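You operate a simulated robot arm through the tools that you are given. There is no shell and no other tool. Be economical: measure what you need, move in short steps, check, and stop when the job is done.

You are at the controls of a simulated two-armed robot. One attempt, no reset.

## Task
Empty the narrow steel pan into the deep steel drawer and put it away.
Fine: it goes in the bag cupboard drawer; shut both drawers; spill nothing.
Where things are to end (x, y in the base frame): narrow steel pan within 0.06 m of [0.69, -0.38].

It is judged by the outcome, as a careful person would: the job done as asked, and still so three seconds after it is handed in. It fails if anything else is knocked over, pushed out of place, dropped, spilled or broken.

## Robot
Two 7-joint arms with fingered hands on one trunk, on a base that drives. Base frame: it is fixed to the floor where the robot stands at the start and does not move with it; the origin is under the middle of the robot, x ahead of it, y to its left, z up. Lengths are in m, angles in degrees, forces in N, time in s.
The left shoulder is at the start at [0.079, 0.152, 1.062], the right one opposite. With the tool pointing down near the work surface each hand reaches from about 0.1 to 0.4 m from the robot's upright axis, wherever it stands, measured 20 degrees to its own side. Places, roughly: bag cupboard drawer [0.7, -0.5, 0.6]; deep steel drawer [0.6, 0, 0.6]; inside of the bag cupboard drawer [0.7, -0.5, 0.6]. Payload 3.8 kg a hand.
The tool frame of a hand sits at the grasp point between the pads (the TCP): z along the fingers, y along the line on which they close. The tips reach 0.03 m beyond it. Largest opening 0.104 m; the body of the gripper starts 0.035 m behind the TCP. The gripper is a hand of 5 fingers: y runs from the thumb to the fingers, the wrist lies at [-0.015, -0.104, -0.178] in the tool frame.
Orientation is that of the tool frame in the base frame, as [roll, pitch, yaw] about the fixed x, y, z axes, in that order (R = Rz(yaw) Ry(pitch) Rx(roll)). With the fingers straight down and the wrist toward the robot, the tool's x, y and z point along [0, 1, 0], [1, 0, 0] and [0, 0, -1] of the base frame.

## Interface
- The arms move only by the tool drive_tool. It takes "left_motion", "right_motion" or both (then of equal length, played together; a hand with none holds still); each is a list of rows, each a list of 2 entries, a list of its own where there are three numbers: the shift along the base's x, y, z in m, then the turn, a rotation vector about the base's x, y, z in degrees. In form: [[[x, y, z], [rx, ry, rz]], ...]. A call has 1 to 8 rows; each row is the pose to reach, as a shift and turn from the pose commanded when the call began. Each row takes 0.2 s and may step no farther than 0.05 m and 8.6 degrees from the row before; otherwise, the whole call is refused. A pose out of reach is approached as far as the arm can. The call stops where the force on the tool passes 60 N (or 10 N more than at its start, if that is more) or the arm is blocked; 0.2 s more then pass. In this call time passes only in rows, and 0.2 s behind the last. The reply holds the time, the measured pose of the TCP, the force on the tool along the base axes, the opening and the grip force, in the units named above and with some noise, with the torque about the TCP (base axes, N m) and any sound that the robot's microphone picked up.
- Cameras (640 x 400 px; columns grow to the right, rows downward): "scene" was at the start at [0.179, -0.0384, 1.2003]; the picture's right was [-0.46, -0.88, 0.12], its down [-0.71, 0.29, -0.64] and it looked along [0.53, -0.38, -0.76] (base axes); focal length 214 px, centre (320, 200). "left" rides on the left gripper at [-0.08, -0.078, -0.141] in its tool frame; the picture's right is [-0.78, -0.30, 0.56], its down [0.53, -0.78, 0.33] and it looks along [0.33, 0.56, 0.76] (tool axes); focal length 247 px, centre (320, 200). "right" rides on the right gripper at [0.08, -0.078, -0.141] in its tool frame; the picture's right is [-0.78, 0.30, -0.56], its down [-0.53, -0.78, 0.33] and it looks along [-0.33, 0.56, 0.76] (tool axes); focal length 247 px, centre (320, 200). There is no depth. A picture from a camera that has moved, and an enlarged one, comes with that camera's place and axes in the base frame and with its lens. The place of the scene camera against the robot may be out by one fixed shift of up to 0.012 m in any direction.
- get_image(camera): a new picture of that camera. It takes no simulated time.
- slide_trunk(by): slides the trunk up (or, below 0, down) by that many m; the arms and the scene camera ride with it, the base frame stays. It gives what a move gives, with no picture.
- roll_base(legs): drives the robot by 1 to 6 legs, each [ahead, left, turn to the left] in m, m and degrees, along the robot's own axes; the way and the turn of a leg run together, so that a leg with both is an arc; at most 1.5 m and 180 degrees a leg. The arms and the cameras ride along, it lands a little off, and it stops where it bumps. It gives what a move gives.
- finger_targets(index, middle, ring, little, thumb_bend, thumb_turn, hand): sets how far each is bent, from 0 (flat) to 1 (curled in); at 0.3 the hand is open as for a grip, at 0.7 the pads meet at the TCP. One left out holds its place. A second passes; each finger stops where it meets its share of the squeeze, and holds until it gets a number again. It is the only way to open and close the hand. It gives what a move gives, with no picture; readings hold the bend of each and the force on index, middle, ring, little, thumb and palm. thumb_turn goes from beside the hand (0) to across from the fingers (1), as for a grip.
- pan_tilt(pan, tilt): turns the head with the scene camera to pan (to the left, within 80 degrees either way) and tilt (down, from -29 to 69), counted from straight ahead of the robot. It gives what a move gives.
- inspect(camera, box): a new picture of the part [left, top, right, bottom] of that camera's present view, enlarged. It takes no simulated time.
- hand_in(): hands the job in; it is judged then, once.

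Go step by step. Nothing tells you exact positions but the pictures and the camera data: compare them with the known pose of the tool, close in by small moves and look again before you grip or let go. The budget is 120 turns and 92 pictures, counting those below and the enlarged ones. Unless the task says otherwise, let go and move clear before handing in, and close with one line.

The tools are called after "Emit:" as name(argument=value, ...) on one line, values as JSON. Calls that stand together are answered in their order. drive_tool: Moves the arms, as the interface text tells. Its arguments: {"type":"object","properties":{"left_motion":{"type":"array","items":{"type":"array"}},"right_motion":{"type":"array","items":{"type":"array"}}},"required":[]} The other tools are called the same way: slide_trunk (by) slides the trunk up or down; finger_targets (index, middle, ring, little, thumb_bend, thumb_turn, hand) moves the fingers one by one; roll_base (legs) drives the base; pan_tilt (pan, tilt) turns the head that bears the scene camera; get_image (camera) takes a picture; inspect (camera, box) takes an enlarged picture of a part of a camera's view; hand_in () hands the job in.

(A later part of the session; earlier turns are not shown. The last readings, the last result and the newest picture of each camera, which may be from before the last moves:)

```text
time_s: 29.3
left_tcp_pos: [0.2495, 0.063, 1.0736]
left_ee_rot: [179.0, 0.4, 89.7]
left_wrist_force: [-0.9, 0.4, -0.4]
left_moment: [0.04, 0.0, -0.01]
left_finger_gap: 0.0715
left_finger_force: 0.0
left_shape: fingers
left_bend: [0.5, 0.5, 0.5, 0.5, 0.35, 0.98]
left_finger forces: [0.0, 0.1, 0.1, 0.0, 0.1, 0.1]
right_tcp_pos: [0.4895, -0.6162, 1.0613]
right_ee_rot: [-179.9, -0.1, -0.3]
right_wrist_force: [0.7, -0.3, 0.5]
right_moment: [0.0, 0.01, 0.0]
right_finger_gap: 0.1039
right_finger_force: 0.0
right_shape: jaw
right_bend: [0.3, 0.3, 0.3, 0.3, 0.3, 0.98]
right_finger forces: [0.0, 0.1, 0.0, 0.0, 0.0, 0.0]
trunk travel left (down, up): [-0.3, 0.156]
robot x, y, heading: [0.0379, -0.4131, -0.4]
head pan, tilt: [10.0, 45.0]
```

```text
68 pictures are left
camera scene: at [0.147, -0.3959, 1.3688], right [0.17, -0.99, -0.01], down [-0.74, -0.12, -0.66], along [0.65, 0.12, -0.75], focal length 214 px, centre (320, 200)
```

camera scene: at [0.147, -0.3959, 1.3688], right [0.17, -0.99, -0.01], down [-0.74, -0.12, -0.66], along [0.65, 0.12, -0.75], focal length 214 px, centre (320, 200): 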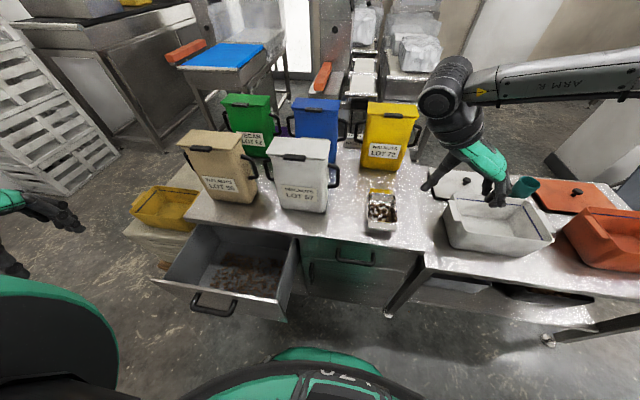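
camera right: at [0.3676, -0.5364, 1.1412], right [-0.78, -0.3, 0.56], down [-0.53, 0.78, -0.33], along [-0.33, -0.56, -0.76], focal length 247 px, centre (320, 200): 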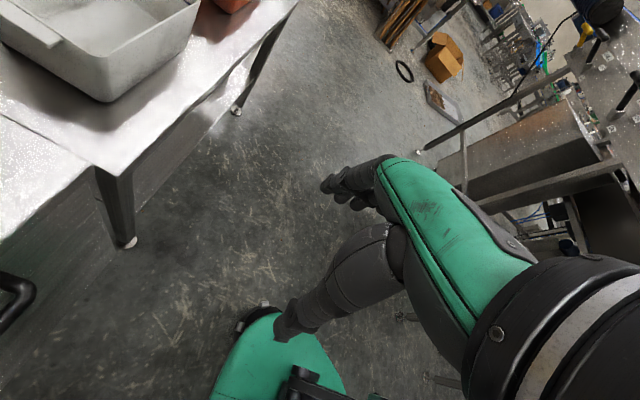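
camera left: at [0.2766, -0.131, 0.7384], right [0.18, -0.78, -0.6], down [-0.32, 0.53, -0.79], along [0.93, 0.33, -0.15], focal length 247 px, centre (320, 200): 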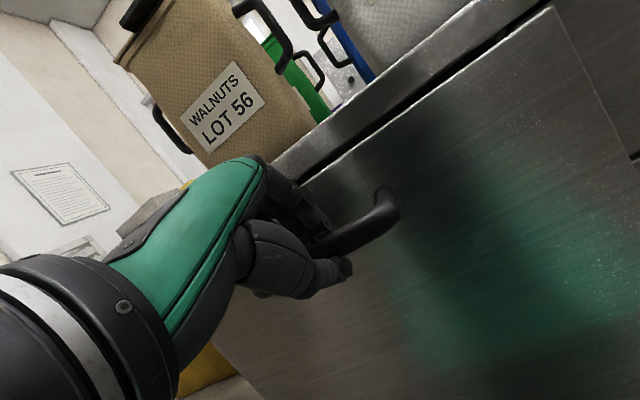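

Clear so far. I'll test whether a lower hand can come closer in before I drive further.

Emit:
drive_tool(right_motion=[[[0, 0.02, -0.04], [0, 0, 0]], [[0, 0.04, -0.08], [0, 0, 0]], [[0, 0.06, -0.12], [0, 0, 0]], [[0, 0.08, -0.14], [0, 0, 0]], [[0, 0.1, -0.15], [0, 0, 0]]])

```text
time_s: 30.5
left_tcp_pos: [0.2505, 0.0632, 1.0727]
left_ee_rot: [179.1, 0.5, 89.6]
left_wrist_force: [0.3, 0.1, -0.6]
left_moment: [-0.01, 0.02, -0.01]
left_finger_gap: 0.0716
left_finger_force: 0.0
left_shape: fingers
left_bend: [0.5, 0.5, 0.5, 0.5, 0.35, 0.98]
left_finger forces: [0.0, 0.1, 0.0, 0.1, 0.0, 0.0]
right_tcp_pos: [0.4512, -0.6124, 0.9693]
right_ee_rot: [-179.9, -0.1, -0.3]
right_wrist_force: [-0.1, -0.2, 0.4]
right_moment: [-0.03, 0.01, 0.0]
right_finger_gap: 0.104
right_finger_force: 0.0
right_shape: jaw
right_bend: [0.3, 0.3, 0.3, 0.3, 0.3, 0.98]
right_finger forces: [0.0, 0.1, 0.0, 0.0, 0.0, 0.0]
right hand out of reach, approached as far as the arm can: row 1, 2, 3, 4, 5
trunk travel left (down, up): [-0.3, 0.156]
robot x, y, heading: [0.0422, -0.4137, -0.1]
head pan, tilt: [10.0, 45.0]
```

Lower is worse for that orientation, so I'll keep the hand high relative to the shoulders and descend with the trunk instead. I'll return the hand and drive over the pan.

Emit:
drive_tool(right_motion=[[[0.01, 0, 0.04], [0, 0, 0]], [[0.025, 0, 0.08], [0, 0, 0]], [[0.038, -0.002, 0.092], [0, 0, 0]]])

Emit:
roll_base(legs=[[0, 0.09, 0], [0.12, 0, 0]])

Emit:
get_image(camera="scene")

Emit:
get_image(camera="right")

```text
time_s: 31.3
left_tcp_pos: [0.252, 0.0625, 1.0725]
left_ee_rot: [179.1, 0.3, 89.6]
left_wrist_force: [0.1, 0.0, 0.2]
left_moment: [0.01, -0.01, -0.01]
left_finger_gap: 0.0714
left_finger_force: 0.0
left_shape: fingers
left_bend: [0.5, 0.5, 0.5, 0.5, 0.35, 0.98]
left_finger forces: [0.0, 0.0, 0.1, 0.0, 0.0, 0.0]
right_tcp_pos: [0.4889, -0.6165, 1.0598]
right_ee_rot: [-180.0, 0.0, -0.2]
right_wrist_force: [0.3, -0.4, -0.2]
right_moment: [-0.01, -0.02, 0.01]
right_finger_gap: 0.1037
right_finger_force: 0.0
right_shape: jaw
right_bend: [0.3, 0.3, 0.3, 0.3, 0.3, 0.98]
right_finger forces: [0.1, 0.1, 0.0, 0.1, 0.1, 0.0]
trunk travel left (down, up): [-0.3, 0.156]
robot x, y, heading: [0.0382, -0.4122, -0.2]
head pan, tilt: [10.0, 45.0]
```

```text
time_s: 33.2
left_tcp_pos: [0.3682, 0.1537, 1.0724]
left_ee_rot: [179.0, 0.5, 89.6]
left_wrist_force: [0.9, 0.0, 0.3]
left_moment: [-0.02, -0.01, 0.02]
left_finger_gap: 0.0711
left_finger_force: 0.1
left_shape: fingers
left_bend: [0.5, 0.5, 0.5, 0.5, 0.35, 0.98]
left_finger forces: [0.1, 0.0, 0.1, 0.1, 0.0, 0.0]
right_tcp_pos: [0.6054, -0.5247, 1.0599]
right_ee_rot: [-179.9, -0.1, -0.2]
right_wrist_force: [0.6, 0.5, -1.0]
right_moment: [-0.02, -0.02, 0.02]
right_finger_gap: 0.104
right_finger_force: 0.1
right_shape: jaw
right_bend: [0.3, 0.3, 0.3, 0.3, 0.3, 0.98]
right_finger forces: [0.1, 0.0, 0.0, 0.1, 0.0, 0.1]
trunk travel left (down, up): [-0.3, 0.156]
robot x, y, heading: [0.156, -0.3223, -0.2]
head pan, tilt: [10.0, 45.0]
```

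```text
67 pictures are left
camera scene: at [0.2643, -0.3054, 1.3688], right [0.17, -0.99, -0.01], down [-0.74, -0.12, -0.66], along [0.65, 0.12, -0.75], focal length 214 px, centre (320, 200)
```

scene: 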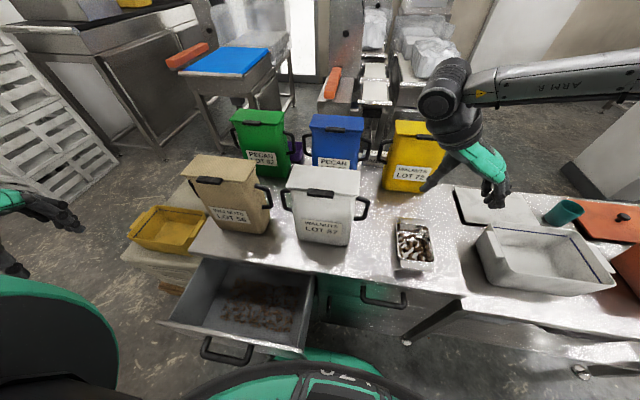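

```text
66 pictures are left
camera right: at [0.6851, -0.4483, 1.202], right [-0.78, -0.29, 0.56], down [-0.53, 0.78, -0.33], along [-0.34, -0.55, -0.76], focal length 247 px, centre (320, 200)
```

right: 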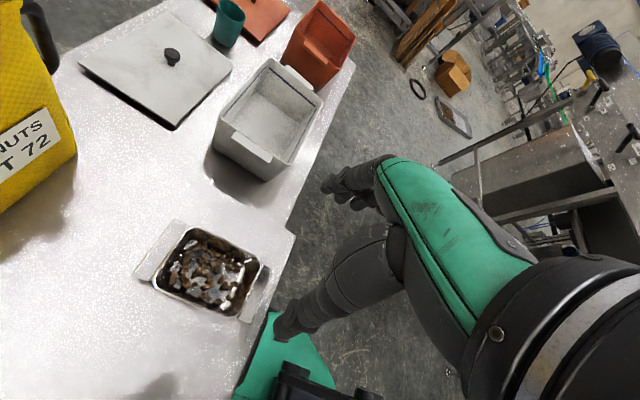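

The pan's rim measures x 0.56–0.685 and y -0.565 to -0.475, square to the hand, and the hand is nearly centred over it. I'll lower the trunk in stages and watch.

Emit:
slide_trunk(by=-0.12)

Emit:
get_image(camera="right")

Emit:
pan_tilt(pan=-35, tilt=35)

Emit:
get_image(camera="scene")

```text
time_s: 34.7
left_tcp_pos: [0.3683, 0.1516, 0.9528]
left_ee_rot: [179.0, 0.3, 89.6]
left_wrist_force: [-0.3, 0.6, 0.0]
left_moment: [0.03, 0.05, 0.0]
left_finger_gap: 0.0714
left_finger_force: 0.0
left_shape: fingers
left_bend: [0.5, 0.5, 0.5, 0.5, 0.35, 0.98]
left_finger forces: [0.0, 0.0, 0.0, 0.0, 0.0, 0.1]
right_tcp_pos: [0.6059, -0.5258, 0.9398]
right_ee_rot: [-179.9, 0.0, -0.3]
right_wrist_force: [0.5, 0.2, -0.2]
right_moment: [0.01, 0.01, -0.01]
right_finger_gap: 0.1037
right_finger_force: 0.1
right_shape: jaw
right_bend: [0.3, 0.3, 0.3, 0.3, 0.3, 0.98]
right_finger forces: [0.1, 0.1, 0.0, 0.1, 0.0, 0.1]
trunk travel left (down, up): [-0.18, 0.276]
robot x, y, heading: [0.1578, -0.3241, -0.2]
head pan, tilt: [10.0, 45.0]
```

```text
65 pictures are left
camera right: at [0.6853, -0.4494, 1.082], right [-0.78, -0.29, 0.56], down [-0.53, 0.78, -0.33], along [-0.34, -0.55, -0.76], focal length 247 px, centre (320, 200)
```

right: 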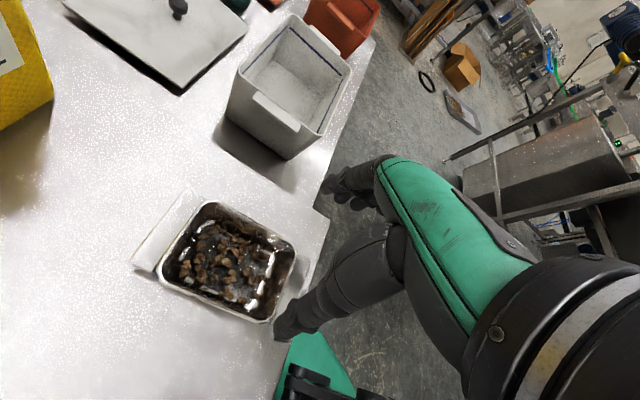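

```text
time_s: 35.8
left_tcp_pos: [0.3683, 0.1523, 0.9523]
left_ee_rot: [179.1, 0.4, 89.6]
left_wrist_force: [-0.5, -0.2, 0.8]
left_moment: [0.02, 0.01, 0.01]
left_finger_gap: 0.0714
left_finger_force: 0.1
left_shape: fingers
left_bend: [0.5, 0.5, 0.5, 0.5, 0.35, 0.98]
left_finger forces: [0.0, 0.1, 0.0, 0.1, 0.1, 0.0]
right_tcp_pos: [0.6046, -0.5266, 0.9393]
right_ee_rot: [-179.9, 0.0, -0.3]
right_wrist_force: [-0.5, 0.7, -0.2]
right_moment: [0.0, -0.01, 0.02]
right_finger_gap: 0.1039
right_finger_force: 0.1
right_shape: jaw
right_bend: [0.3, 0.3, 0.3, 0.3, 0.3, 0.98]
right_finger forces: [0.0, 0.1, 0.1, 0.0, 0.0, 0.0]
trunk travel left (down, up): [-0.18, 0.276]
robot x, y, heading: [0.159, -0.3207, -0.1]
head pan, tilt: [-35.0, 35.0]
```

```text
64 pictures are left
camera scene: at [0.315, -0.3715, 1.2436], right [-0.57, -0.82, 0.11], down [-0.62, 0.33, -0.71], along [0.54, -0.47, -0.7], focal length 214 px, centre (320, 200)
```

scene: 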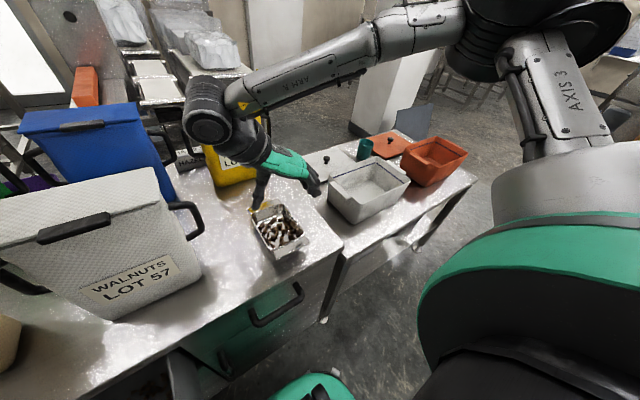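

Both views put the pan's rim at z 0.80, about 0.09 m wide, turned about 4° and centred at (0.624, -0.52). I'll open the hand wider and correct the offset and yaw.

Emit:
finger_targets(hand="right", index=0.24, middle=0.24, ring=0.24, little=0.24, thumb_bend=0.24)

Emit:
drive_tool(right_motion=[[[0.01, 0.006, 0], [0, 0, 4]], [[0.01, 0.006, 0], [0, 0, 4]]])

Emit:
slide_trunk(by=-0.08)

Emit:
get_image(camera="right")

Emit:
inspect(camera="scene", box=[180, 80, 400, 300])

```text
time_s: 36.8
left_tcp_pos: [0.368, 0.1522, 0.9534]
left_ee_rot: [179.1, 0.4, 89.5]
left_wrist_force: [0.9, -0.7, -0.3]
left_moment: [0.03, 0.0, -0.02]
left_finger_gap: 0.0714
left_finger_force: 0.0
left_shape: fingers
left_bend: [0.5, 0.5, 0.5, 0.5, 0.35, 0.98]
left_finger forces: [0.0, 0.0, 0.0, 0.0, 0.1, 0.0]
right_tcp_pos: [0.6066, -0.5253, 0.9397]
right_ee_rot: [-179.8, 0.0, -0.3]
right_wrist_force: [-0.7, -0.6, -0.3]
right_moment: [-0.01, 0.0, 0.01]
right_finger_gap: 0.1165
right_finger_force: 0.1
right_shape: fingers
right_bend: [0.24, 0.24, 0.24, 0.24, 0.24, 0.98]
right_finger forces: [0.0, 0.1, 0.0, 0.0, 0.0, 0.0]
trunk travel left (down, up): [-0.18, 0.276]
robot x, y, heading: [0.154, -0.3254, -0.1]
head pan, tilt: [-35.0, 35.0]
```

```text
time_s: 37.4
left_tcp_pos: [0.3683, 0.1528, 0.9537]
left_ee_rot: [179.1, 0.4, 89.6]
left_wrist_force: [0.1, -0.2, 0.0]
left_moment: [-0.02, 0.01, 0.05]
left_finger_gap: 0.0714
left_finger_force: 0.1
left_shape: fingers
left_bend: [0.5, 0.5, 0.5, 0.5, 0.35, 0.98]
left_finger forces: [0.0, 0.0, 0.1, 0.1, 0.0, 0.0]
right_tcp_pos: [0.6169, -0.5208, 0.9406]
right_ee_rot: [-180.0, -0.1, 3.8]
right_wrist_force: [0.6, 0.6, -0.3]
right_moment: [0.0, -0.01, 0.02]
right_finger_gap: 0.1165
right_finger_force: 0.0
right_shape: fingers
right_bend: [0.24, 0.24, 0.24, 0.24, 0.24, 0.98]
right_finger forces: [0.0, 0.1, 0.0, 0.1, 0.1, 0.0]
trunk travel left (down, up): [-0.18, 0.276]
robot x, y, heading: [0.159, -0.3225, -0.4]
head pan, tilt: [-35.0, 35.0]
```

```text
time_s: 38.6
left_tcp_pos: [0.3681, 0.1522, 0.8728]
left_ee_rot: [179.0, 0.4, 89.6]
left_wrist_force: [0.5, 0.2, -0.3]
left_moment: [0.03, -0.02, -0.04]
left_finger_gap: 0.0715
left_finger_force: 0.0
left_shape: fingers
left_bend: [0.5, 0.5, 0.5, 0.5, 0.35, 0.98]
left_finger forces: [0.1, 0.0, 0.1, 0.1, 0.0, 0.0]
right_tcp_pos: [0.6145, -0.5201, 0.8607]
right_ee_rot: [-179.8, -0.1, 3.8]
right_wrist_force: [-0.7, -0.6, -0.3]
right_moment: [0.0, -0.02, 0.01]
right_finger_gap: 0.1166
right_finger_force: 0.1
right_shape: fingers
right_bend: [0.24, 0.24, 0.24, 0.24, 0.24, 0.98]
right_finger forces: [0.0, 0.0, 0.1, 0.0, 0.0, 0.0]
trunk travel left (down, up): [-0.1, 0.356]
robot x, y, heading: [0.1573, -0.3242, -0.2]
head pan, tilt: [-35.0, 35.0]
```

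```text
63 pictures are left
camera right: at [0.6899, -0.4381, 1.0022], right [-0.76, -0.35, 0.55], down [-0.58, 0.74, -0.33], along [-0.3, -0.58, -0.76], focal length 247 px, centre (320, 200)
```

right: 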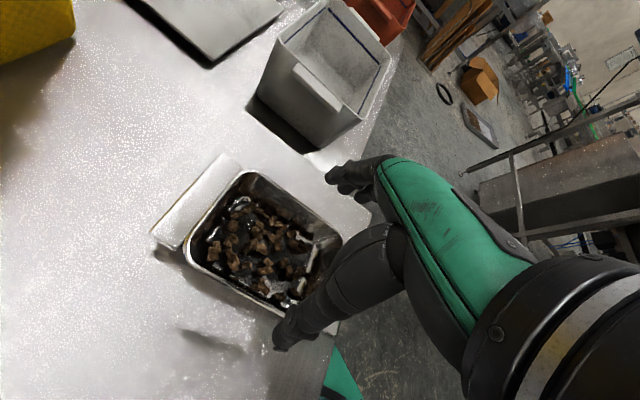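

```text
1.82 times, centred on (290, 190) of scene
camera zoom: at [0.3663, -0.3718, 1.1351], right [-0.55, -0.82, 0.19], down [-0.71, 0.33, -0.62], along [0.45, -0.47, -0.76], focal length 390 px, centre (374, 218)
```

zoom: 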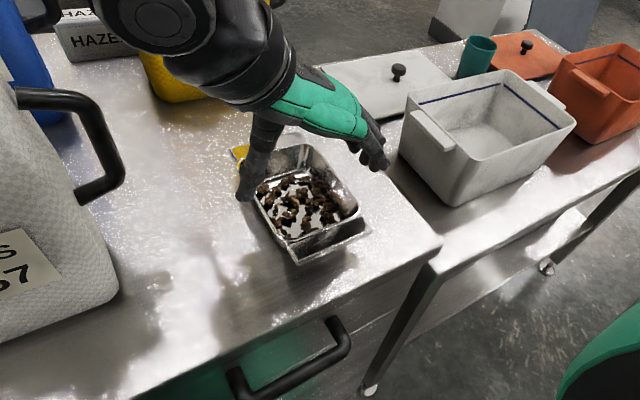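

The thumb is on the pan's left side and the fingers on its right, with about 1 cm spare each side. I'll raise the left hand a little and descend the rest.

Emit:
drive_tool(left_motion=[[[0, 0, 0.03], [0, 0, 0]], [[0, 0, 0.06], [0, 0, 0]]], right_motion=[[[0.003, -0.002, 0], [0, 0, 0]], [[0.003, -0.002, 0], [0, 0, 0]]])

Emit:
slide_trunk(by=-0.05)

Emit:
get_image(camera="right")

Emit:
inspect(camera="scene", box=[180, 60, 400, 260])

```text
time_s: 39.2
left_tcp_pos: [0.3679, 0.1502, 0.9328]
left_ee_rot: [179.1, 0.4, 89.6]
left_wrist_force: [0.6, 0.2, 0.7]
left_moment: [-0.04, 0.01, -0.01]
left_finger_gap: 0.0716
left_finger_force: 0.0
left_shape: fingers
left_bend: [0.5, 0.5, 0.5, 0.5, 0.35, 0.98]
left_finger forces: [0.0, 0.0, 0.0, 0.0, 0.1, 0.2]
right_tcp_pos: [0.6173, -0.5235, 0.8591]
right_ee_rot: [-179.8, -0.1, 3.8]
right_wrist_force: [-0.6, -0.6, 0.2]
right_moment: [-0.02, -0.01, 0.02]
right_finger_gap: 0.1165
right_finger_force: 0.0
right_shape: fingers
right_bend: [0.24, 0.24, 0.24, 0.24, 0.24, 0.98]
right_finger forces: [0.1, 0.0, 0.0, 0.0, 0.0, 0.1]
trunk travel left (down, up): [-0.1, 0.356]
robot x, y, heading: [0.1561, -0.3252, -0.6]
head pan, tilt: [-35.0, 35.0]
```

```text
time_s: 40.1
left_tcp_pos: [0.3673, 0.1517, 0.8827]
left_ee_rot: [178.9, 0.4, 89.6]
left_wrist_force: [-0.7, 0.0, -0.6]
left_moment: [-0.01, -0.01, -0.03]
left_finger_gap: 0.0713
left_finger_force: 0.1
left_shape: fingers
left_bend: [0.5, 0.5, 0.5, 0.5, 0.35, 0.98]
left_finger forces: [0.0, 0.0, 0.0, 0.1, 0.0, 0.1]
right_tcp_pos: [0.6182, -0.5223, 0.8082]
right_ee_rot: [-179.9, 0.0, 3.8]
right_wrist_force: [0.3, 0.7, 0.4]
right_moment: [0.02, 0.0, 0.0]
right_finger_gap: 0.1176
right_finger_force: 0.1
right_shape: fingers
right_bend: [0.24, 0.24, 0.24, 0.24, 0.23, 0.97]
right_finger forces: [0.1, 0.0, 0.1, 0.0, 0.0, 0.0]
trunk travel left (down, up): [-0.05, 0.406]
robot x, y, heading: [0.1621, -0.3203, -0.5]
head pan, tilt: [-35.0, 35.0]
```

```text
61 pictures are left
camera right: at [0.693, -0.4402, 0.9516], right [-0.76, -0.35, 0.56], down [-0.58, 0.74, -0.33], along [-0.3, -0.57, -0.76], focal length 247 px, centre (320, 200)
```

right: 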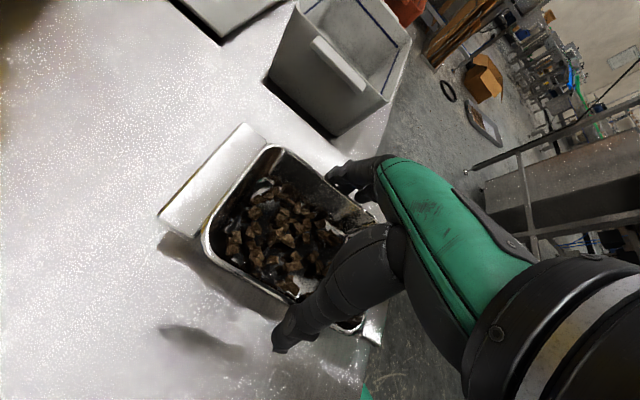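

```text
2.00 times, centred on (290, 160) of scene
camera zoom: at [0.4029, -0.3721, 1.0592], right [-0.53, -0.82, 0.24], down [-0.77, 0.33, -0.55], along [0.37, -0.47, -0.8], focal length 429 px, centre (380, 280)
```

zoom: 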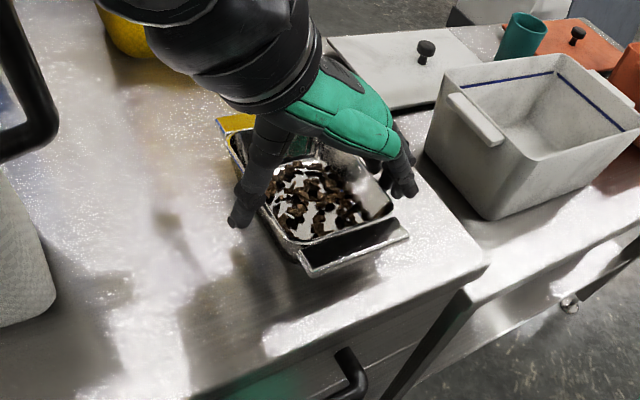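

The fingers straddle the pan freely. I'll go down the last 2 cm and close gently.

Emit:
slide_trunk(by=-0.02)

Emit:
finger_targets(hand="right", index=0.36, middle=0.36, ring=0.36, little=0.36, thumb_bend=0.36)

Emit:
get_image(camera="right")

```text
time_s: 40.8
left_tcp_pos: [0.3667, 0.1525, 0.8637]
left_ee_rot: [179.0, 0.4, 89.6]
left_wrist_force: [0.1, -0.1, 0.0]
left_moment: [0.01, 0.02, -0.02]
left_finger_gap: 0.0716
left_finger_force: 0.0
left_shape: fingers
left_bend: [0.5, 0.5, 0.5, 0.5, 0.35, 0.98]
left_finger forces: [0.1, 0.1, 0.0, 0.0, 0.1, 0.0]
right_tcp_pos: [0.6188, -0.522, 0.7925]
right_ee_rot: [-180.0, -0.3, 3.8]
right_wrist_force: [2.5, 1.1, 22.0]
right_moment: [-0.34, 0.0, -0.03]
right_finger_gap: 0.1314
right_finger_force: 11.3
right_shape: fingers
right_bend: [0.2, 0.24, 0.24, 0.23, 0.2, 0.97]
right_finger forces: [11.0, 0.0, 0.1, 1.7, 9.9, 0.1]
trunk travel left (down, up): [-0.03, 0.426]
robot x, y, heading: [0.1611, -0.3229, -0.4]
head pan, tilt: [-35.0, 35.0]
```

```text
time_s: 41.8
left_tcp_pos: [0.3666, 0.1532, 0.8632]
left_ee_rot: [179.0, 0.4, 89.4]
left_wrist_force: [-0.5, -0.6, -0.1]
left_moment: [-0.03, -0.01, -0.03]
left_finger_gap: 0.0712
left_finger_force: 0.1
left_shape: fingers
left_bend: [0.5, 0.5, 0.5, 0.5, 0.35, 0.98]
left_finger forces: [0.1, 0.0, 0.1, 0.1, 0.0, 0.0]
right_tcp_pos: [0.6182, -0.5214, 0.7911]
right_ee_rot: [179.9, -0.3, 3.7]
right_wrist_force: [6.5, -6.0, 36.2]
right_moment: [-1.11, 0.32, 0.72]
right_finger_gap: 0.1285
right_finger_force: 32.8
right_shape: fingers
right_bend: [0.21, 0.33, 0.33, 0.26, 0.25, 0.96]
right_finger forces: [15.7, 9.1, 4.3, 12.9, 22.7, 0.0]
trunk travel left (down, up): [-0.03, 0.426]
robot x, y, heading: [0.1592, -0.3275, -0.4]
head pan, tilt: [-35.0, 35.0]
```

```text
59 pictures are left
camera right: at [0.6918, -0.4394, 0.9337], right [-0.76, -0.35, 0.55], down [-0.58, 0.74, -0.34], along [-0.29, -0.58, -0.76], focal length 247 px, centre (320, 200)
```

right: 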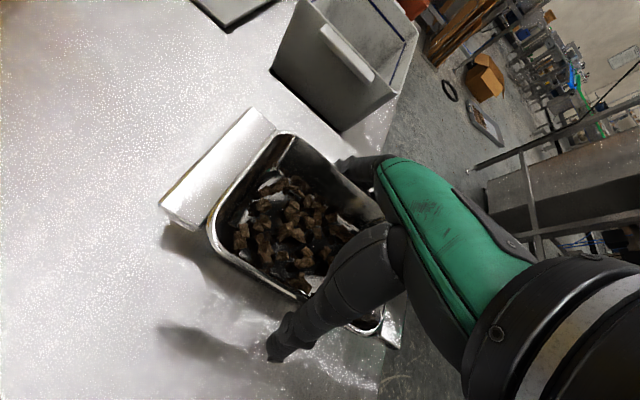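

The fingertips are bearing on the bench top, so I'm slightly too low. I'll rise 8 mm and then close.

Emit:
slide_trunk(by=0.01)

Emit:
finger_targets(hand="right", index=0.5, middle=0.5, ring=0.5, little=0.5, thumb_bend=0.5)

Emit:
get_image(camera="right")

```text
time_s: 42.4
left_tcp_pos: [0.3668, 0.1535, 0.8722]
left_ee_rot: [179.2, 0.4, 89.5]
left_wrist_force: [-0.3, -0.1, 0.2]
left_moment: [0.0, 0.01, 0.04]
left_finger_gap: 0.0715
left_finger_force: 0.0
left_shape: fingers
left_bend: [0.5, 0.5, 0.5, 0.5, 0.35, 0.98]
left_finger forces: [0.0, 0.0, 0.1, 0.0, 0.0, 0.1]
right_tcp_pos: [0.6173, -0.5222, 0.7978]
right_ee_rot: [-179.8, 0.4, 3.7]
right_wrist_force: [0.2, -0.7, -1.2]
right_moment: [0.02, 0.04, 0.03]
right_finger_gap: 0.127
right_finger_force: 18.1
right_shape: fingers
right_bend: [0.21, 0.36, 0.35, 0.33, 0.26, 0.95]
right_finger forces: [10.2, 0.0, 1.9, 5.8, 18.9, 0.0]
trunk travel left (down, up): [-0.04, 0.416]
robot x, y, heading: [0.16, -0.3202, -0.2]
head pan, tilt: [-35.0, 35.0]
```

```text
time_s: 43.4
left_tcp_pos: [0.37, 0.1509, 0.8709]
left_ee_rot: [179.2, 0.4, 89.7]
left_wrist_force: [0.0, -0.6, 0.2]
left_moment: [-0.03, -0.01, 0.01]
left_finger_gap: 0.0713
left_finger_force: 0.1
left_shape: fingers
left_bend: [0.5, 0.5, 0.5, 0.5, 0.35, 0.98]
left_finger forces: [0.1, 0.0, 0.0, 0.1, 0.0, 0.0]
right_tcp_pos: [0.6189, -0.5227, 0.799]
right_ee_rot: [-179.9, 0.1, 3.8]
right_wrist_force: [0.4, 0.3, -1.6]
right_moment: [0.02, 0.05, -0.03]
right_finger_gap: 0.1215
right_finger_force: 40.9
right_shape: fingers
right_bend: [0.24, 0.44, 0.43, 0.45, 0.2, 0.92]
right_finger forces: [14.7, 5.9, 9.4, 11.9, 39.8, 0.1]
trunk travel left (down, up): [-0.04, 0.416]
robot x, y, heading: [0.1601, -0.3254, -0.4]
head pan, tilt: [-35.0, 35.0]
```

```text
58 pictures are left
camera right: at [0.6937, -0.4401, 0.941], right [-0.76, -0.35, 0.56], down [-0.58, 0.74, -0.33], along [-0.3, -0.58, -0.76], focal length 247 px, centre (320, 200)
```

right: 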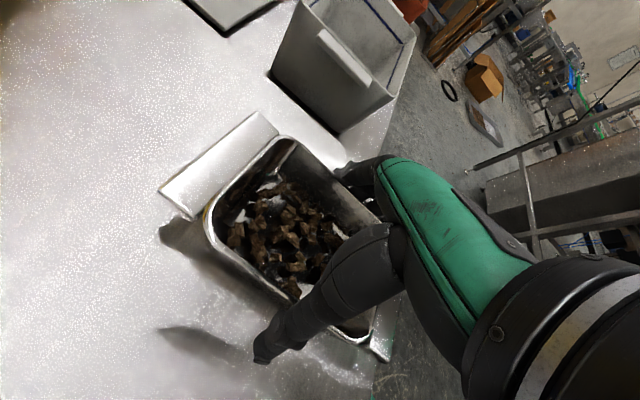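

The pan is squeezed with about 40 N on each side. I'll lift 3 cm and check how it hangs.

Emit:
slide_trunk(by=0.03)

Emit:
get_image(camera="right")

Emit:
inspect(camera="scene", box=[180, 60, 400, 260])

```text
time_s: 44.1
left_tcp_pos: [0.3687, 0.1525, 0.902]
left_ee_rot: [179.3, 0.5, 89.6]
left_wrist_force: [-0.1, 0.2, -1.0]
left_moment: [-0.01, 0.01, 0.01]
left_finger_gap: 0.0714
left_finger_force: 0.1
left_shape: fingers
left_bend: [0.5, 0.5, 0.5, 0.5, 0.35, 0.98]
left_finger forces: [0.0, 0.1, 0.0, 0.0, 0.0, 0.1]
right_tcp_pos: [0.6195, -0.5226, 0.8286]
right_ee_rot: [-180.0, 0.1, 3.6]
right_wrist_force: [-1.1, 0.3, -2.3]
right_moment: [0.0, 0.04, -0.03]
right_finger_gap: 0.1218
right_finger_force: 40.9
right_shape: fingers
right_bend: [0.24, 0.44, 0.43, 0.45, 0.2, 0.92]
right_finger forces: [14.5, 5.9, 9.3, 11.9, 39.8, 0.0]
trunk travel left (down, up): [-0.07, 0.386]
robot x, y, heading: [0.1607, -0.3247, -0.5]
head pan, tilt: [-35.0, 35.0]
```

```text
57 pictures are left
camera right: at [0.6947, -0.4401, 0.97], right [-0.75, -0.35, 0.56], down [-0.58, 0.74, -0.33], along [-0.3, -0.58, -0.76], focal length 247 px, centre (320, 200)
```

right: 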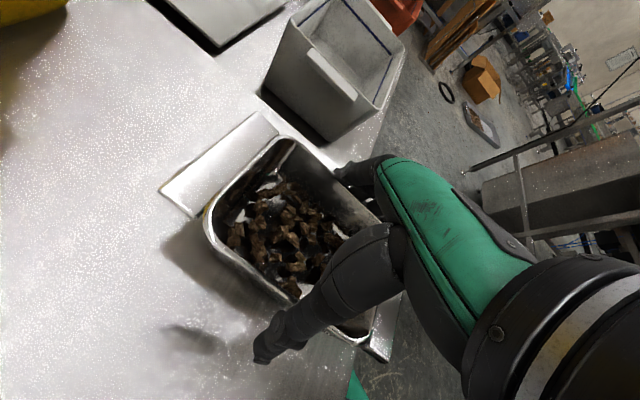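

```text
2.00 times, centred on (290, 160) of scene
camera zoom: at [0.3897, -0.372, 1.0897], right [-0.54, -0.82, 0.22], down [-0.74, 0.33, -0.58], along [0.4, -0.47, -0.79], focal length 429 px, centre (380, 280)
```

zoom: 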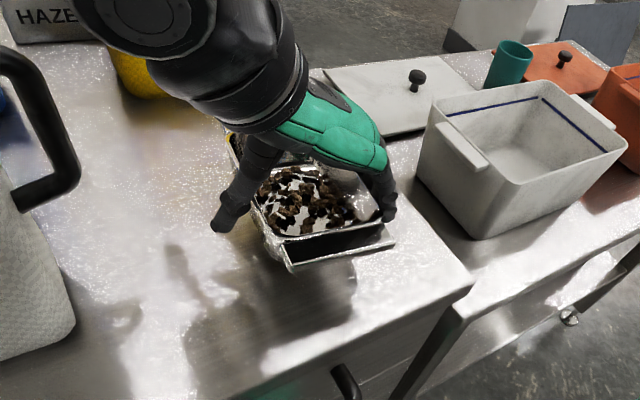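

The pan is lifted, level and firm, and weighs very little. I'll raise the trunk well clear and back away from the bench.

Emit:
slide_trunk(by=0.2)

Emit:
roll_base(legs=[[-0.22, 0, 0]])

Emit:
get_image(camera="right")

```text
time_s: 46.3
left_tcp_pos: [0.3678, 0.1518, 1.1021]
left_ee_rot: [179.0, 0.4, 89.5]
left_wrist_force: [0.0, -0.1, -0.6]
left_moment: [0.02, 0.01, -0.01]
left_finger_gap: 0.0717
left_finger_force: 0.1
left_shape: fingers
left_bend: [0.5, 0.5, 0.5, 0.5, 0.35, 0.98]
left_finger forces: [0.1, 0.0, 0.0, 0.0, 0.1, 0.0]
right_tcp_pos: [0.6187, -0.5244, 1.0289]
right_ee_rot: [-179.9, 0.0, 3.7]
right_wrist_force: [-0.1, -0.5, -2.3]
right_moment: [-0.01, 0.02, -0.02]
right_finger_gap: 0.1215
right_finger_force: 41.1
right_shape: fingers
right_bend: [0.24, 0.44, 0.43, 0.45, 0.2, 0.92]
right_finger forces: [14.5, 5.9, 9.2, 11.8, 39.5, 0.1]
trunk travel left (down, up): [-0.27, 0.186]
robot x, y, heading: [0.1619, -0.3219, -0.2]
head pan, tilt: [-35.0, 35.0]
```

```text
time_s: 48.0
left_tcp_pos: [0.148, 0.1532, 1.1021]
left_ee_rot: [179.1, 0.3, 89.5]
left_wrist_force: [0.4, -0.1, 0.3]
left_moment: [0.0, 0.0, 0.0]
left_finger_gap: 0.0715
left_finger_force: 0.1
left_shape: fingers
left_bend: [0.5, 0.5, 0.5, 0.5, 0.35, 0.98]
left_finger forces: [0.0, 0.1, 0.0, 0.1, 0.0, 0.1]
right_tcp_pos: [0.3986, -0.5206, 1.0278]
right_ee_rot: [-179.9, -0.1, 3.5]
right_wrist_force: [0.1, 0.5, -1.2]
right_moment: [0.0, 0.04, 0.04]
right_finger_gap: 0.122
right_finger_force: 40.4
right_shape: fingers
right_bend: [0.24, 0.44, 0.43, 0.45, 0.2, 0.92]
right_finger forces: [14.5, 5.9, 9.1, 12.0, 39.5, 0.0]
trunk travel left (down, up): [-0.27, 0.186]
robot x, y, heading: [-0.0643, -0.3213, -0.2]
head pan, tilt: [-35.0, 35.0]
```

```text
55 pictures are left
camera right: at [0.4728, -0.4395, 1.1707], right [-0.76, -0.35, 0.56], down [-0.58, 0.74, -0.33], along [-0.3, -0.57, -0.76], focal length 247 px, centre (320, 200)
```

right: 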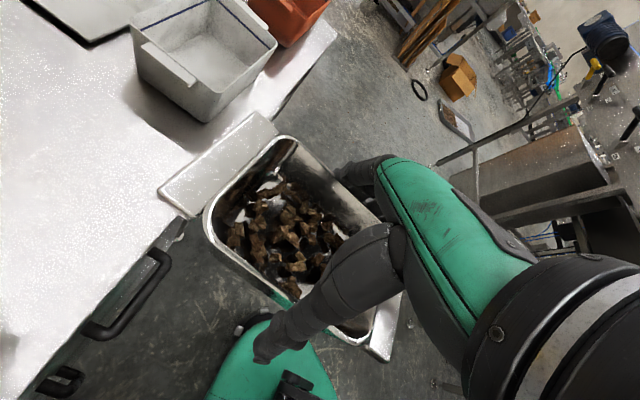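

Steady and level. I'll drive left to bring the pan over the open drawer.

Emit:
roll_base(legs=[[0.02, 0.45, 0]])

Emit:
pan_tilt(pan=-25, tilt=50)

Emit:
get_image(camera="scene")

Emit:
get_image(camera="right")

```text
time_s: 50.7
left_tcp_pos: [0.1751, 0.6007, 1.1021]
left_ee_rot: [179.1, 0.4, 89.2]
left_wrist_force: [-0.3, -0.6, -0.1]
left_moment: [0.02, -0.01, -0.01]
left_finger_gap: 0.0715
left_finger_force: 0.1
left_shape: fingers
left_bend: [0.5, 0.5, 0.5, 0.5, 0.35, 0.98]
left_finger forces: [0.0, 0.0, 0.1, 0.1, 0.0, 0.1]
right_tcp_pos: [0.4218, -0.0768, 1.0291]
right_ee_rot: [-179.9, -0.1, 3.3]
right_wrist_force: [0.4, 0.3, -2.5]
right_moment: [-0.03, 0.03, 0.01]
right_finger_gap: 0.1212
right_finger_force: 40.2
right_shape: fingers
right_bend: [0.24, 0.44, 0.43, 0.45, 0.2, 0.92]
right_finger forces: [14.5, 5.9, 9.3, 11.9, 39.4, 0.0]
trunk travel left (down, up): [-0.27, 0.186]
robot x, y, heading: [-0.0388, 0.126, -0.8]
head pan, tilt: [-35.0, 35.0]
```

```text
time_s: 51.5
left_tcp_pos: [0.1759, 0.601, 1.1017]
left_ee_rot: [179.1, 0.4, 89.2]
left_wrist_force: [-0.5, -0.7, 0.1]
left_moment: [-0.02, -0.02, 0.01]
left_finger_gap: 0.0712
left_finger_force: 0.0
left_shape: fingers
left_bend: [0.5, 0.5, 0.5, 0.5, 0.35, 0.98]
left_finger forces: [0.1, 0.0, 0.0, 0.1, 0.0, 0.0]
right_tcp_pos: [0.4199, -0.0758, 1.0292]
right_ee_rot: [-179.8, -0.1, 3.3]
right_wrist_force: [-0.5, 0.5, -2.3]
right_moment: [-0.04, 0.05, 0.03]
right_finger_gap: 0.1215
right_finger_force: 40.9
right_shape: fingers
right_bend: [0.24, 0.44, 0.43, 0.45, 0.2, 0.92]
right_finger forces: [14.6, 5.9, 9.2, 12.0, 39.5, 0.1]
trunk travel left (down, up): [-0.27, 0.186]
robot x, y, heading: [-0.0404, 0.1266, -0.8]
head pan, tilt: [-25.0, 50.0]
```

```text
54 pictures are left
camera scene: at [0.0686, 0.0965, 1.3291], right [-0.43, -0.9, 0.04], down [-0.75, 0.33, -0.58], along [0.51, -0.28, -0.82], focal length 214 px, centre (320, 200)
```

scene: 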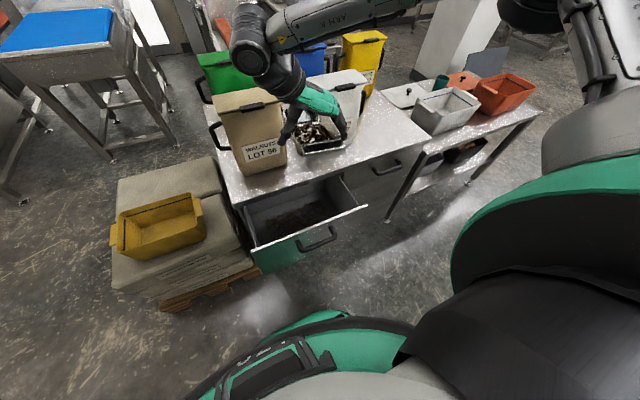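

```text
53 pictures are left
camera right: at [0.4961, 0.0063, 1.171], right [-0.76, -0.34, 0.56], down [-0.58, 0.75, -0.33], along [-0.3, -0.57, -0.76], focal length 247 px, centre (320, 200)
```

right: 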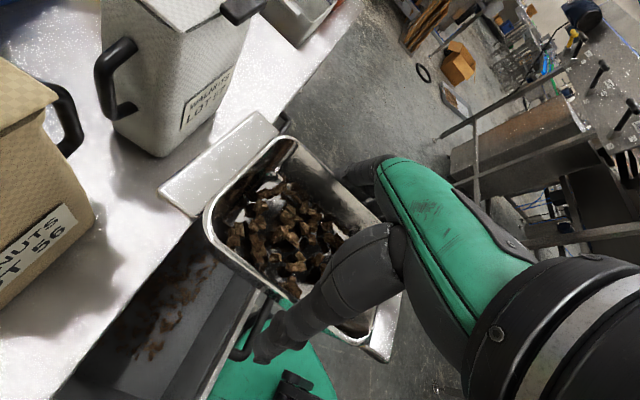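

The pan is over the drawer, but the drawer now stands about 18 cm open (handle near x 0.305), so I'll keep the lip low and around x 0.43 for the pour. I'll lower the trunk first.

Emit:
slide_trunk(by=-0.1)

Emit:
drive_tool(right_motion=[[[0.02, 0.0, 0.0], [0, -5, 0]], [[0.035, 0, 0.0], [0, -10, 0]], [[0.045, 0, 0], [0, -15, 0]], [[0.05, 0, 0], [0, -18, 0]]])

Emit:
get_image(camera="right")

Emit:
get_image(camera="scene")

```text
time_s: 52.8
left_tcp_pos: [0.1748, 0.6014, 1.0025]
left_ee_rot: [178.9, 0.5, 89.1]
left_wrist_force: [-0.2, 0.0, 0.3]
left_moment: [0.0, 0.0, 0.01]
left_finger_gap: 0.0713
left_finger_force: 0.1
left_shape: fingers
left_bend: [0.5, 0.5, 0.5, 0.5, 0.35, 0.98]
left_finger forces: [0.0, 0.0, 0.0, 0.1, 0.0, 0.0]
right_tcp_pos: [0.4205, -0.075, 0.9294]
right_ee_rot: [-179.9, -0.1, 3.2]
right_wrist_force: [-0.2, 0.4, -2.2]
right_moment: [0.03, 0.0, -0.01]
right_finger_gap: 0.1215
right_finger_force: 40.8
right_shape: fingers
right_bend: [0.24, 0.44, 0.43, 0.45, 0.2, 0.92]
right_finger forces: [14.4, 5.9, 9.3, 11.9, 39.3, 0.1]
trunk travel left (down, up): [-0.17, 0.286]
robot x, y, heading: [-0.0411, 0.1251, -0.7]
head pan, tilt: [-25.0, 50.0]
```

```text
time_s: 53.8
left_tcp_pos: [0.1754, 0.6011, 1.0023]
left_ee_rot: [179.2, 0.3, 89.3]
left_wrist_force: [0.1, 0.4, -0.7]
left_moment: [0.03, -0.01, 0.0]
left_finger_gap: 0.0715
left_finger_force: 0.0
left_shape: fingers
left_bend: [0.5, 0.5, 0.5, 0.5, 0.35, 0.98]
left_finger forces: [0.0, 0.0, 0.0, 0.1, 0.1, 0.0]
right_tcp_pos: [0.4703, -0.0758, 0.9295]
right_ee_rot: [179.1, -18.0, 3.3]
right_wrist_force: [-0.1, 0.1, -1.8]
right_moment: [0.01, 0.05, 0.04]
right_finger_gap: 0.1217
right_finger_force: 39.6
right_shape: fingers
right_bend: [0.24, 0.44, 0.43, 0.45, 0.2, 0.92]
right_finger forces: [14.3, 5.8, 9.2, 12.0, 39.1, 0.0]
trunk travel left (down, up): [-0.17, 0.286]
robot x, y, heading: [-0.0381, 0.1263, -0.9]
head pan, tilt: [-25.0, 50.0]
```

```text
52 pictures are left
camera right: at [0.4981, 0.0061, 1.0876], right [-0.89, -0.34, 0.29], down [-0.45, 0.75, -0.49], along [-0.05, -0.57, -0.82], focal length 247 px, centre (320, 200)
```

right: 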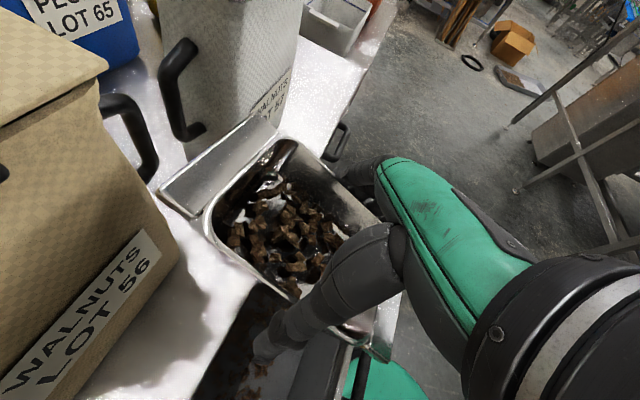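

```text
51 pictures are left
camera scene: at [0.1174, 0.0956, 1.21], right [-0.42, -0.9, 0.09], down [-0.81, 0.33, -0.48], along [0.4, -0.28, -0.87], focal length 214 px, centre (320, 200)
```

scene: 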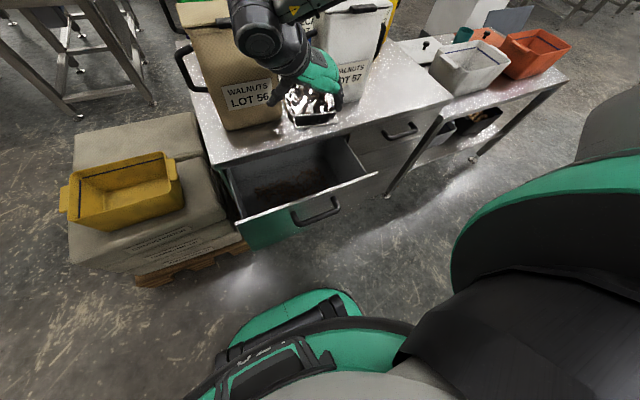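

The tilt works. I'll shift slightly right, away from the bag, and lower the near lip into the drawer.

Emit:
drive_tool(right_motion=[[[-0.01, -0.01, 0.0], [0, 0, 0]], [[-0.015, -0.025, 0.0], [0, 0, 0]]])

Emit:
slide_trunk(by=-0.11)

Emit:
get_image(camera="right")

Emit:
get_image(camera="scene")

```text
time_s: 54.4
left_tcp_pos: [0.1742, 0.6005, 1.0021]
left_ee_rot: [179.0, 0.3, 89.2]
left_wrist_force: [0.0, 0.6, -0.1]
left_moment: [0.0, -0.01, 0.01]
left_finger_gap: 0.0712
left_finger_force: 0.0
left_shape: fingers
left_bend: [0.5, 0.5, 0.5, 0.5, 0.35, 0.98]
left_finger forces: [0.0, 0.0, 0.1, 0.0, 0.0, 0.0]
right_tcp_pos: [0.4555, -0.1004, 0.9304]
right_ee_rot: [179.0, -18.0, 3.4]
right_wrist_force: [0.3, 0.2, -2.2]
right_moment: [0.02, 0.03, 0.02]
right_finger_gap: 0.1213
right_finger_force: 39.9
right_shape: fingers
right_bend: [0.24, 0.44, 0.43, 0.45, 0.2, 0.92]
right_finger forces: [14.1, 5.9, 9.2, 11.9, 38.8, 0.0]
trunk travel left (down, up): [-0.17, 0.286]
robot x, y, heading: [-0.038, 0.1264, -0.7]
head pan, tilt: [-25.0, 50.0]
```

```text
time_s: 55.8
left_tcp_pos: [0.174, 0.6009, 0.8932]
left_ee_rot: [179.0, 0.5, 89.1]
left_wrist_force: [0.1, -0.2, -0.2]
left_moment: [-0.08, 0.0, 0.02]
left_finger_gap: 0.0713
left_finger_force: 0.1
left_shape: fingers
left_bend: [0.5, 0.5, 0.5, 0.5, 0.35, 0.98]
left_finger forces: [0.0, 0.0, 0.1, 0.0, 0.0, 0.0]
right_tcp_pos: [0.4543, -0.1004, 0.8201]
right_ee_rot: [179.0, -18.1, 3.3]
right_wrist_force: [0.2, 0.6, -2.4]
right_moment: [-0.02, 0.01, 0.0]
right_finger_gap: 0.1217
right_finger_force: 39.9
right_shape: fingers
right_bend: [0.24, 0.44, 0.43, 0.45, 0.2, 0.92]
right_finger forces: [14.0, 5.9, 9.3, 11.9, 38.8, 0.0]
trunk travel left (down, up): [-0.06, 0.396]
robot x, y, heading: [-0.0405, 0.1269, -0.9]
head pan, tilt: [-25.0, 50.0]
```

```text
50 pictures are left
camera right: at [0.483, -0.019, 0.9783], right [-0.89, -0.34, 0.29], down [-0.45, 0.75, -0.49], along [-0.05, -0.57, -0.82], focal length 247 px, centre (320, 200)
```

right: 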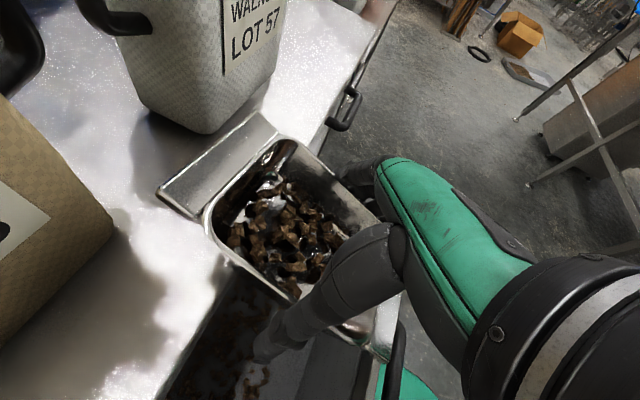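

```text
49 pictures are left
camera scene: at [0.1877, 0.0946, 1.0559], right [-0.4, -0.9, 0.17], down [-0.89, 0.34, -0.32], along [0.23, -0.27, -0.93], focal length 214 px, centre (320, 200)
```

scene: 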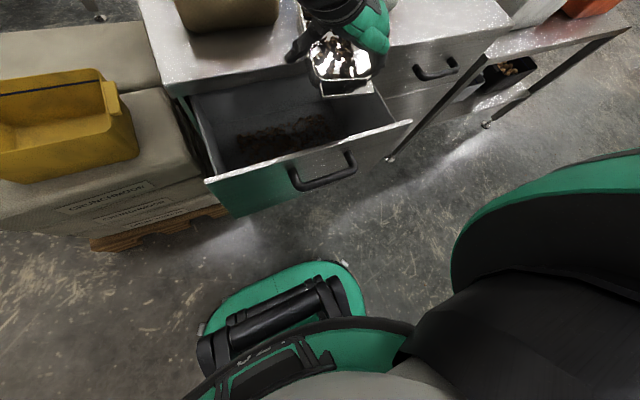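

The lip is inside the drawer mouth. I'll start tilting while keeping the lip just at the drawer's rim height.

Emit:
drive_tool(right_motion=[[[0.008, 0, -0.008], [0, -8, 0]], [[0.012, 0, -0.018], [0, -16, 0]], [[0.012, 0, -0.028], [0, -20, 0]], [[0.012, 0, -0.034], [0, -24, 0]], [[0.01, 0, -0.036], [0, -28, 0]], [[0.008, 0, -0.038], [0, -32, 0]]])

Emit:
get_image(camera="scene")

Emit:
get_image(camera="right")

```text
time_s: 57.2
left_tcp_pos: [0.1768, 0.601, 0.8932]
left_ee_rot: [179.0, 0.3, 89.1]
left_wrist_force: [1.2, -0.4, 0.1]
left_moment: [0.0, 0.01, -0.02]
left_finger_gap: 0.0714
left_finger_force: 0.0
left_shape: fingers
left_bend: [0.5, 0.5, 0.5, 0.5, 0.35, 0.98]
left_finger forces: [0.0, 0.1, 0.0, 0.0, 0.0, 0.0]
right_tcp_pos: [0.4643, -0.101, 0.7807]
right_ee_rot: [176.2, -50.0, 5.1]
right_wrist_force: [0.4, -0.1, -1.8]
right_moment: [0.03, 0.06, -0.01]
right_finger_gap: 0.1213
right_finger_force: 39.5
right_shape: fingers
right_bend: [0.24, 0.44, 0.43, 0.45, 0.2, 0.92]
right_finger forces: [13.8, 6.1, 9.1, 11.8, 38.3, 0.1]
trunk travel left (down, up): [-0.06, 0.396]
robot x, y, heading: [-0.0378, 0.1241, -0.8]
head pan, tilt: [-25.0, 50.0]
```

```text
48 pictures are left
camera scene: at [0.1886, 0.0945, 1.0556], right [-0.4, -0.9, 0.17], down [-0.89, 0.34, -0.31], along [0.23, -0.27, -0.93], focal length 214 px, centre (320, 200)
```

scene: 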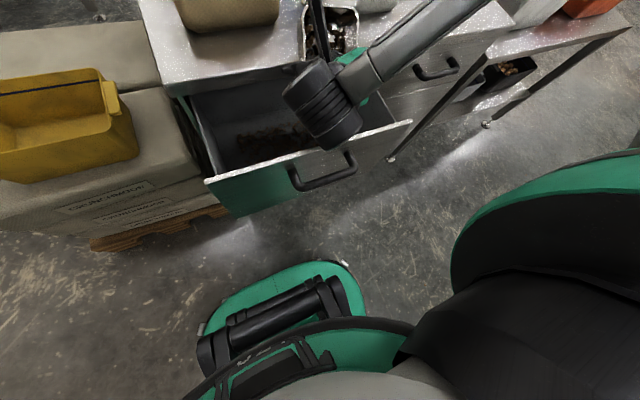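

```text
47 pictures are left
camera right: at [0.4039, -0.0198, 0.9304], right [-0.91, -0.34, -0.22], down [-0.12, 0.75, -0.66], along [0.39, -0.57, -0.72], focal length 247 px, centre (320, 200)
```

right: 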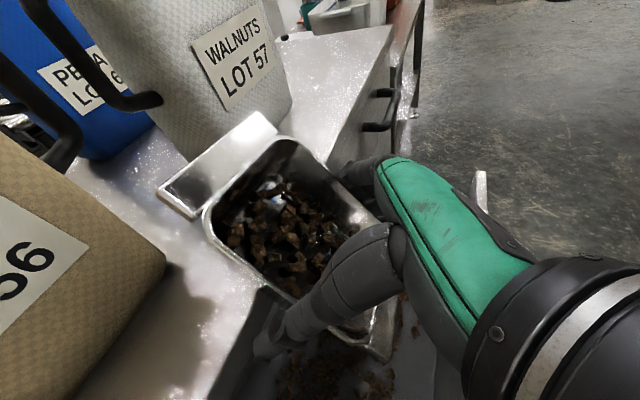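

The nuts haven't slid yet at 50°. I'll continue gently to about 82°, keeping wrist and fingers clear of the drawer front and bench lip.

Emit:
drive_tool(right_motion=[[[-0.001, 0, 0.001], [0, -4, 0]], [[-0.002, 0, 0.003], [0, -8, 0]], [[-0.004, 0, 0.005], [0, -12, 0]], [[-0.006, 0, 0.008], [0, -16, 0]], [[-0.008, 0, 0.011], [0, -20, 0]], [[-0.01, 0, 0.014], [0, -24, 0]], [[-0.012, 0, 0.018], [0, -28, 0]], [[-0.014, 0, 0.022], [0, -32, 0]]])

Emit:
get_image(camera="right")

Emit:
get_image(camera="scene")

```text
time_s: 59.0
left_tcp_pos: [0.1757, 0.6012, 0.8918]
left_ee_rot: [179.1, 0.3, 89.2]
left_wrist_force: [0.8, -0.3, 0.0]
left_moment: [-0.01, -0.02, -0.01]
left_finger_gap: 0.0715
left_finger_force: 0.1
left_shape: fingers
left_bend: [0.5, 0.5, 0.5, 0.5, 0.35, 0.98]
left_finger forces: [0.1, 0.1, 0.0, 0.0, 0.0, 0.1]
right_tcp_pos: [0.4758, -0.1307, 0.8174]
right_ee_rot: [159.2, -81.2, 21.3]
right_wrist_force: [0.1, -0.1, -2.2]
right_moment: [0.01, 0.0, -0.01]
right_finger_gap: 0.1211
right_finger_force: 39.5
right_shape: fingers
right_bend: [0.24, 0.45, 0.43, 0.45, 0.2, 0.92]
right_finger forces: [13.4, 6.0, 9.1, 11.7, 37.6, 0.1]
right hand out of reach, approached as far as the arm can: row 6, 7, 8
trunk travel left (down, up): [-0.06, 0.396]
robot x, y, heading: [-0.0402, 0.1306, -0.8]
head pan, tilt: [-25.0, 50.0]
```

```text
46 pictures are left
camera right: at [0.3476, -0.0498, 0.9131], right [-0.66, -0.34, -0.67], down [0.24, 0.75, -0.62], along [0.71, -0.57, -0.41], focal length 247 px, centre (320, 200)
```

right: 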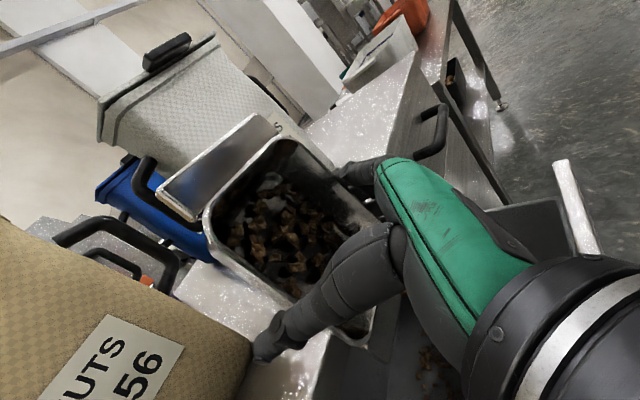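

```text
45 pictures are left
camera scene: at [0.1884, 0.0945, 1.0556], right [-0.4, -0.9, 0.17], down [-0.89, 0.34, -0.31], along [0.23, -0.27, -0.93], focal length 214 px, centre (320, 200)
```

scene: 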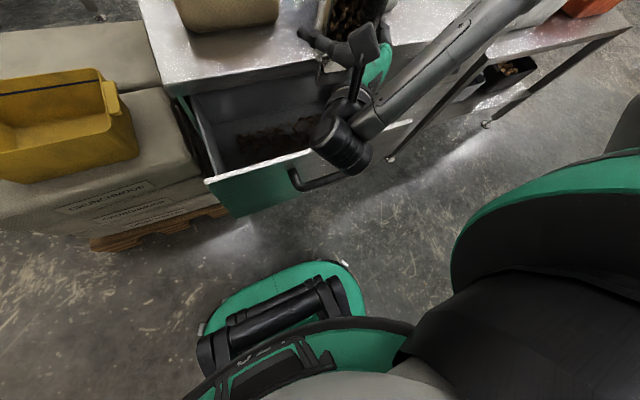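

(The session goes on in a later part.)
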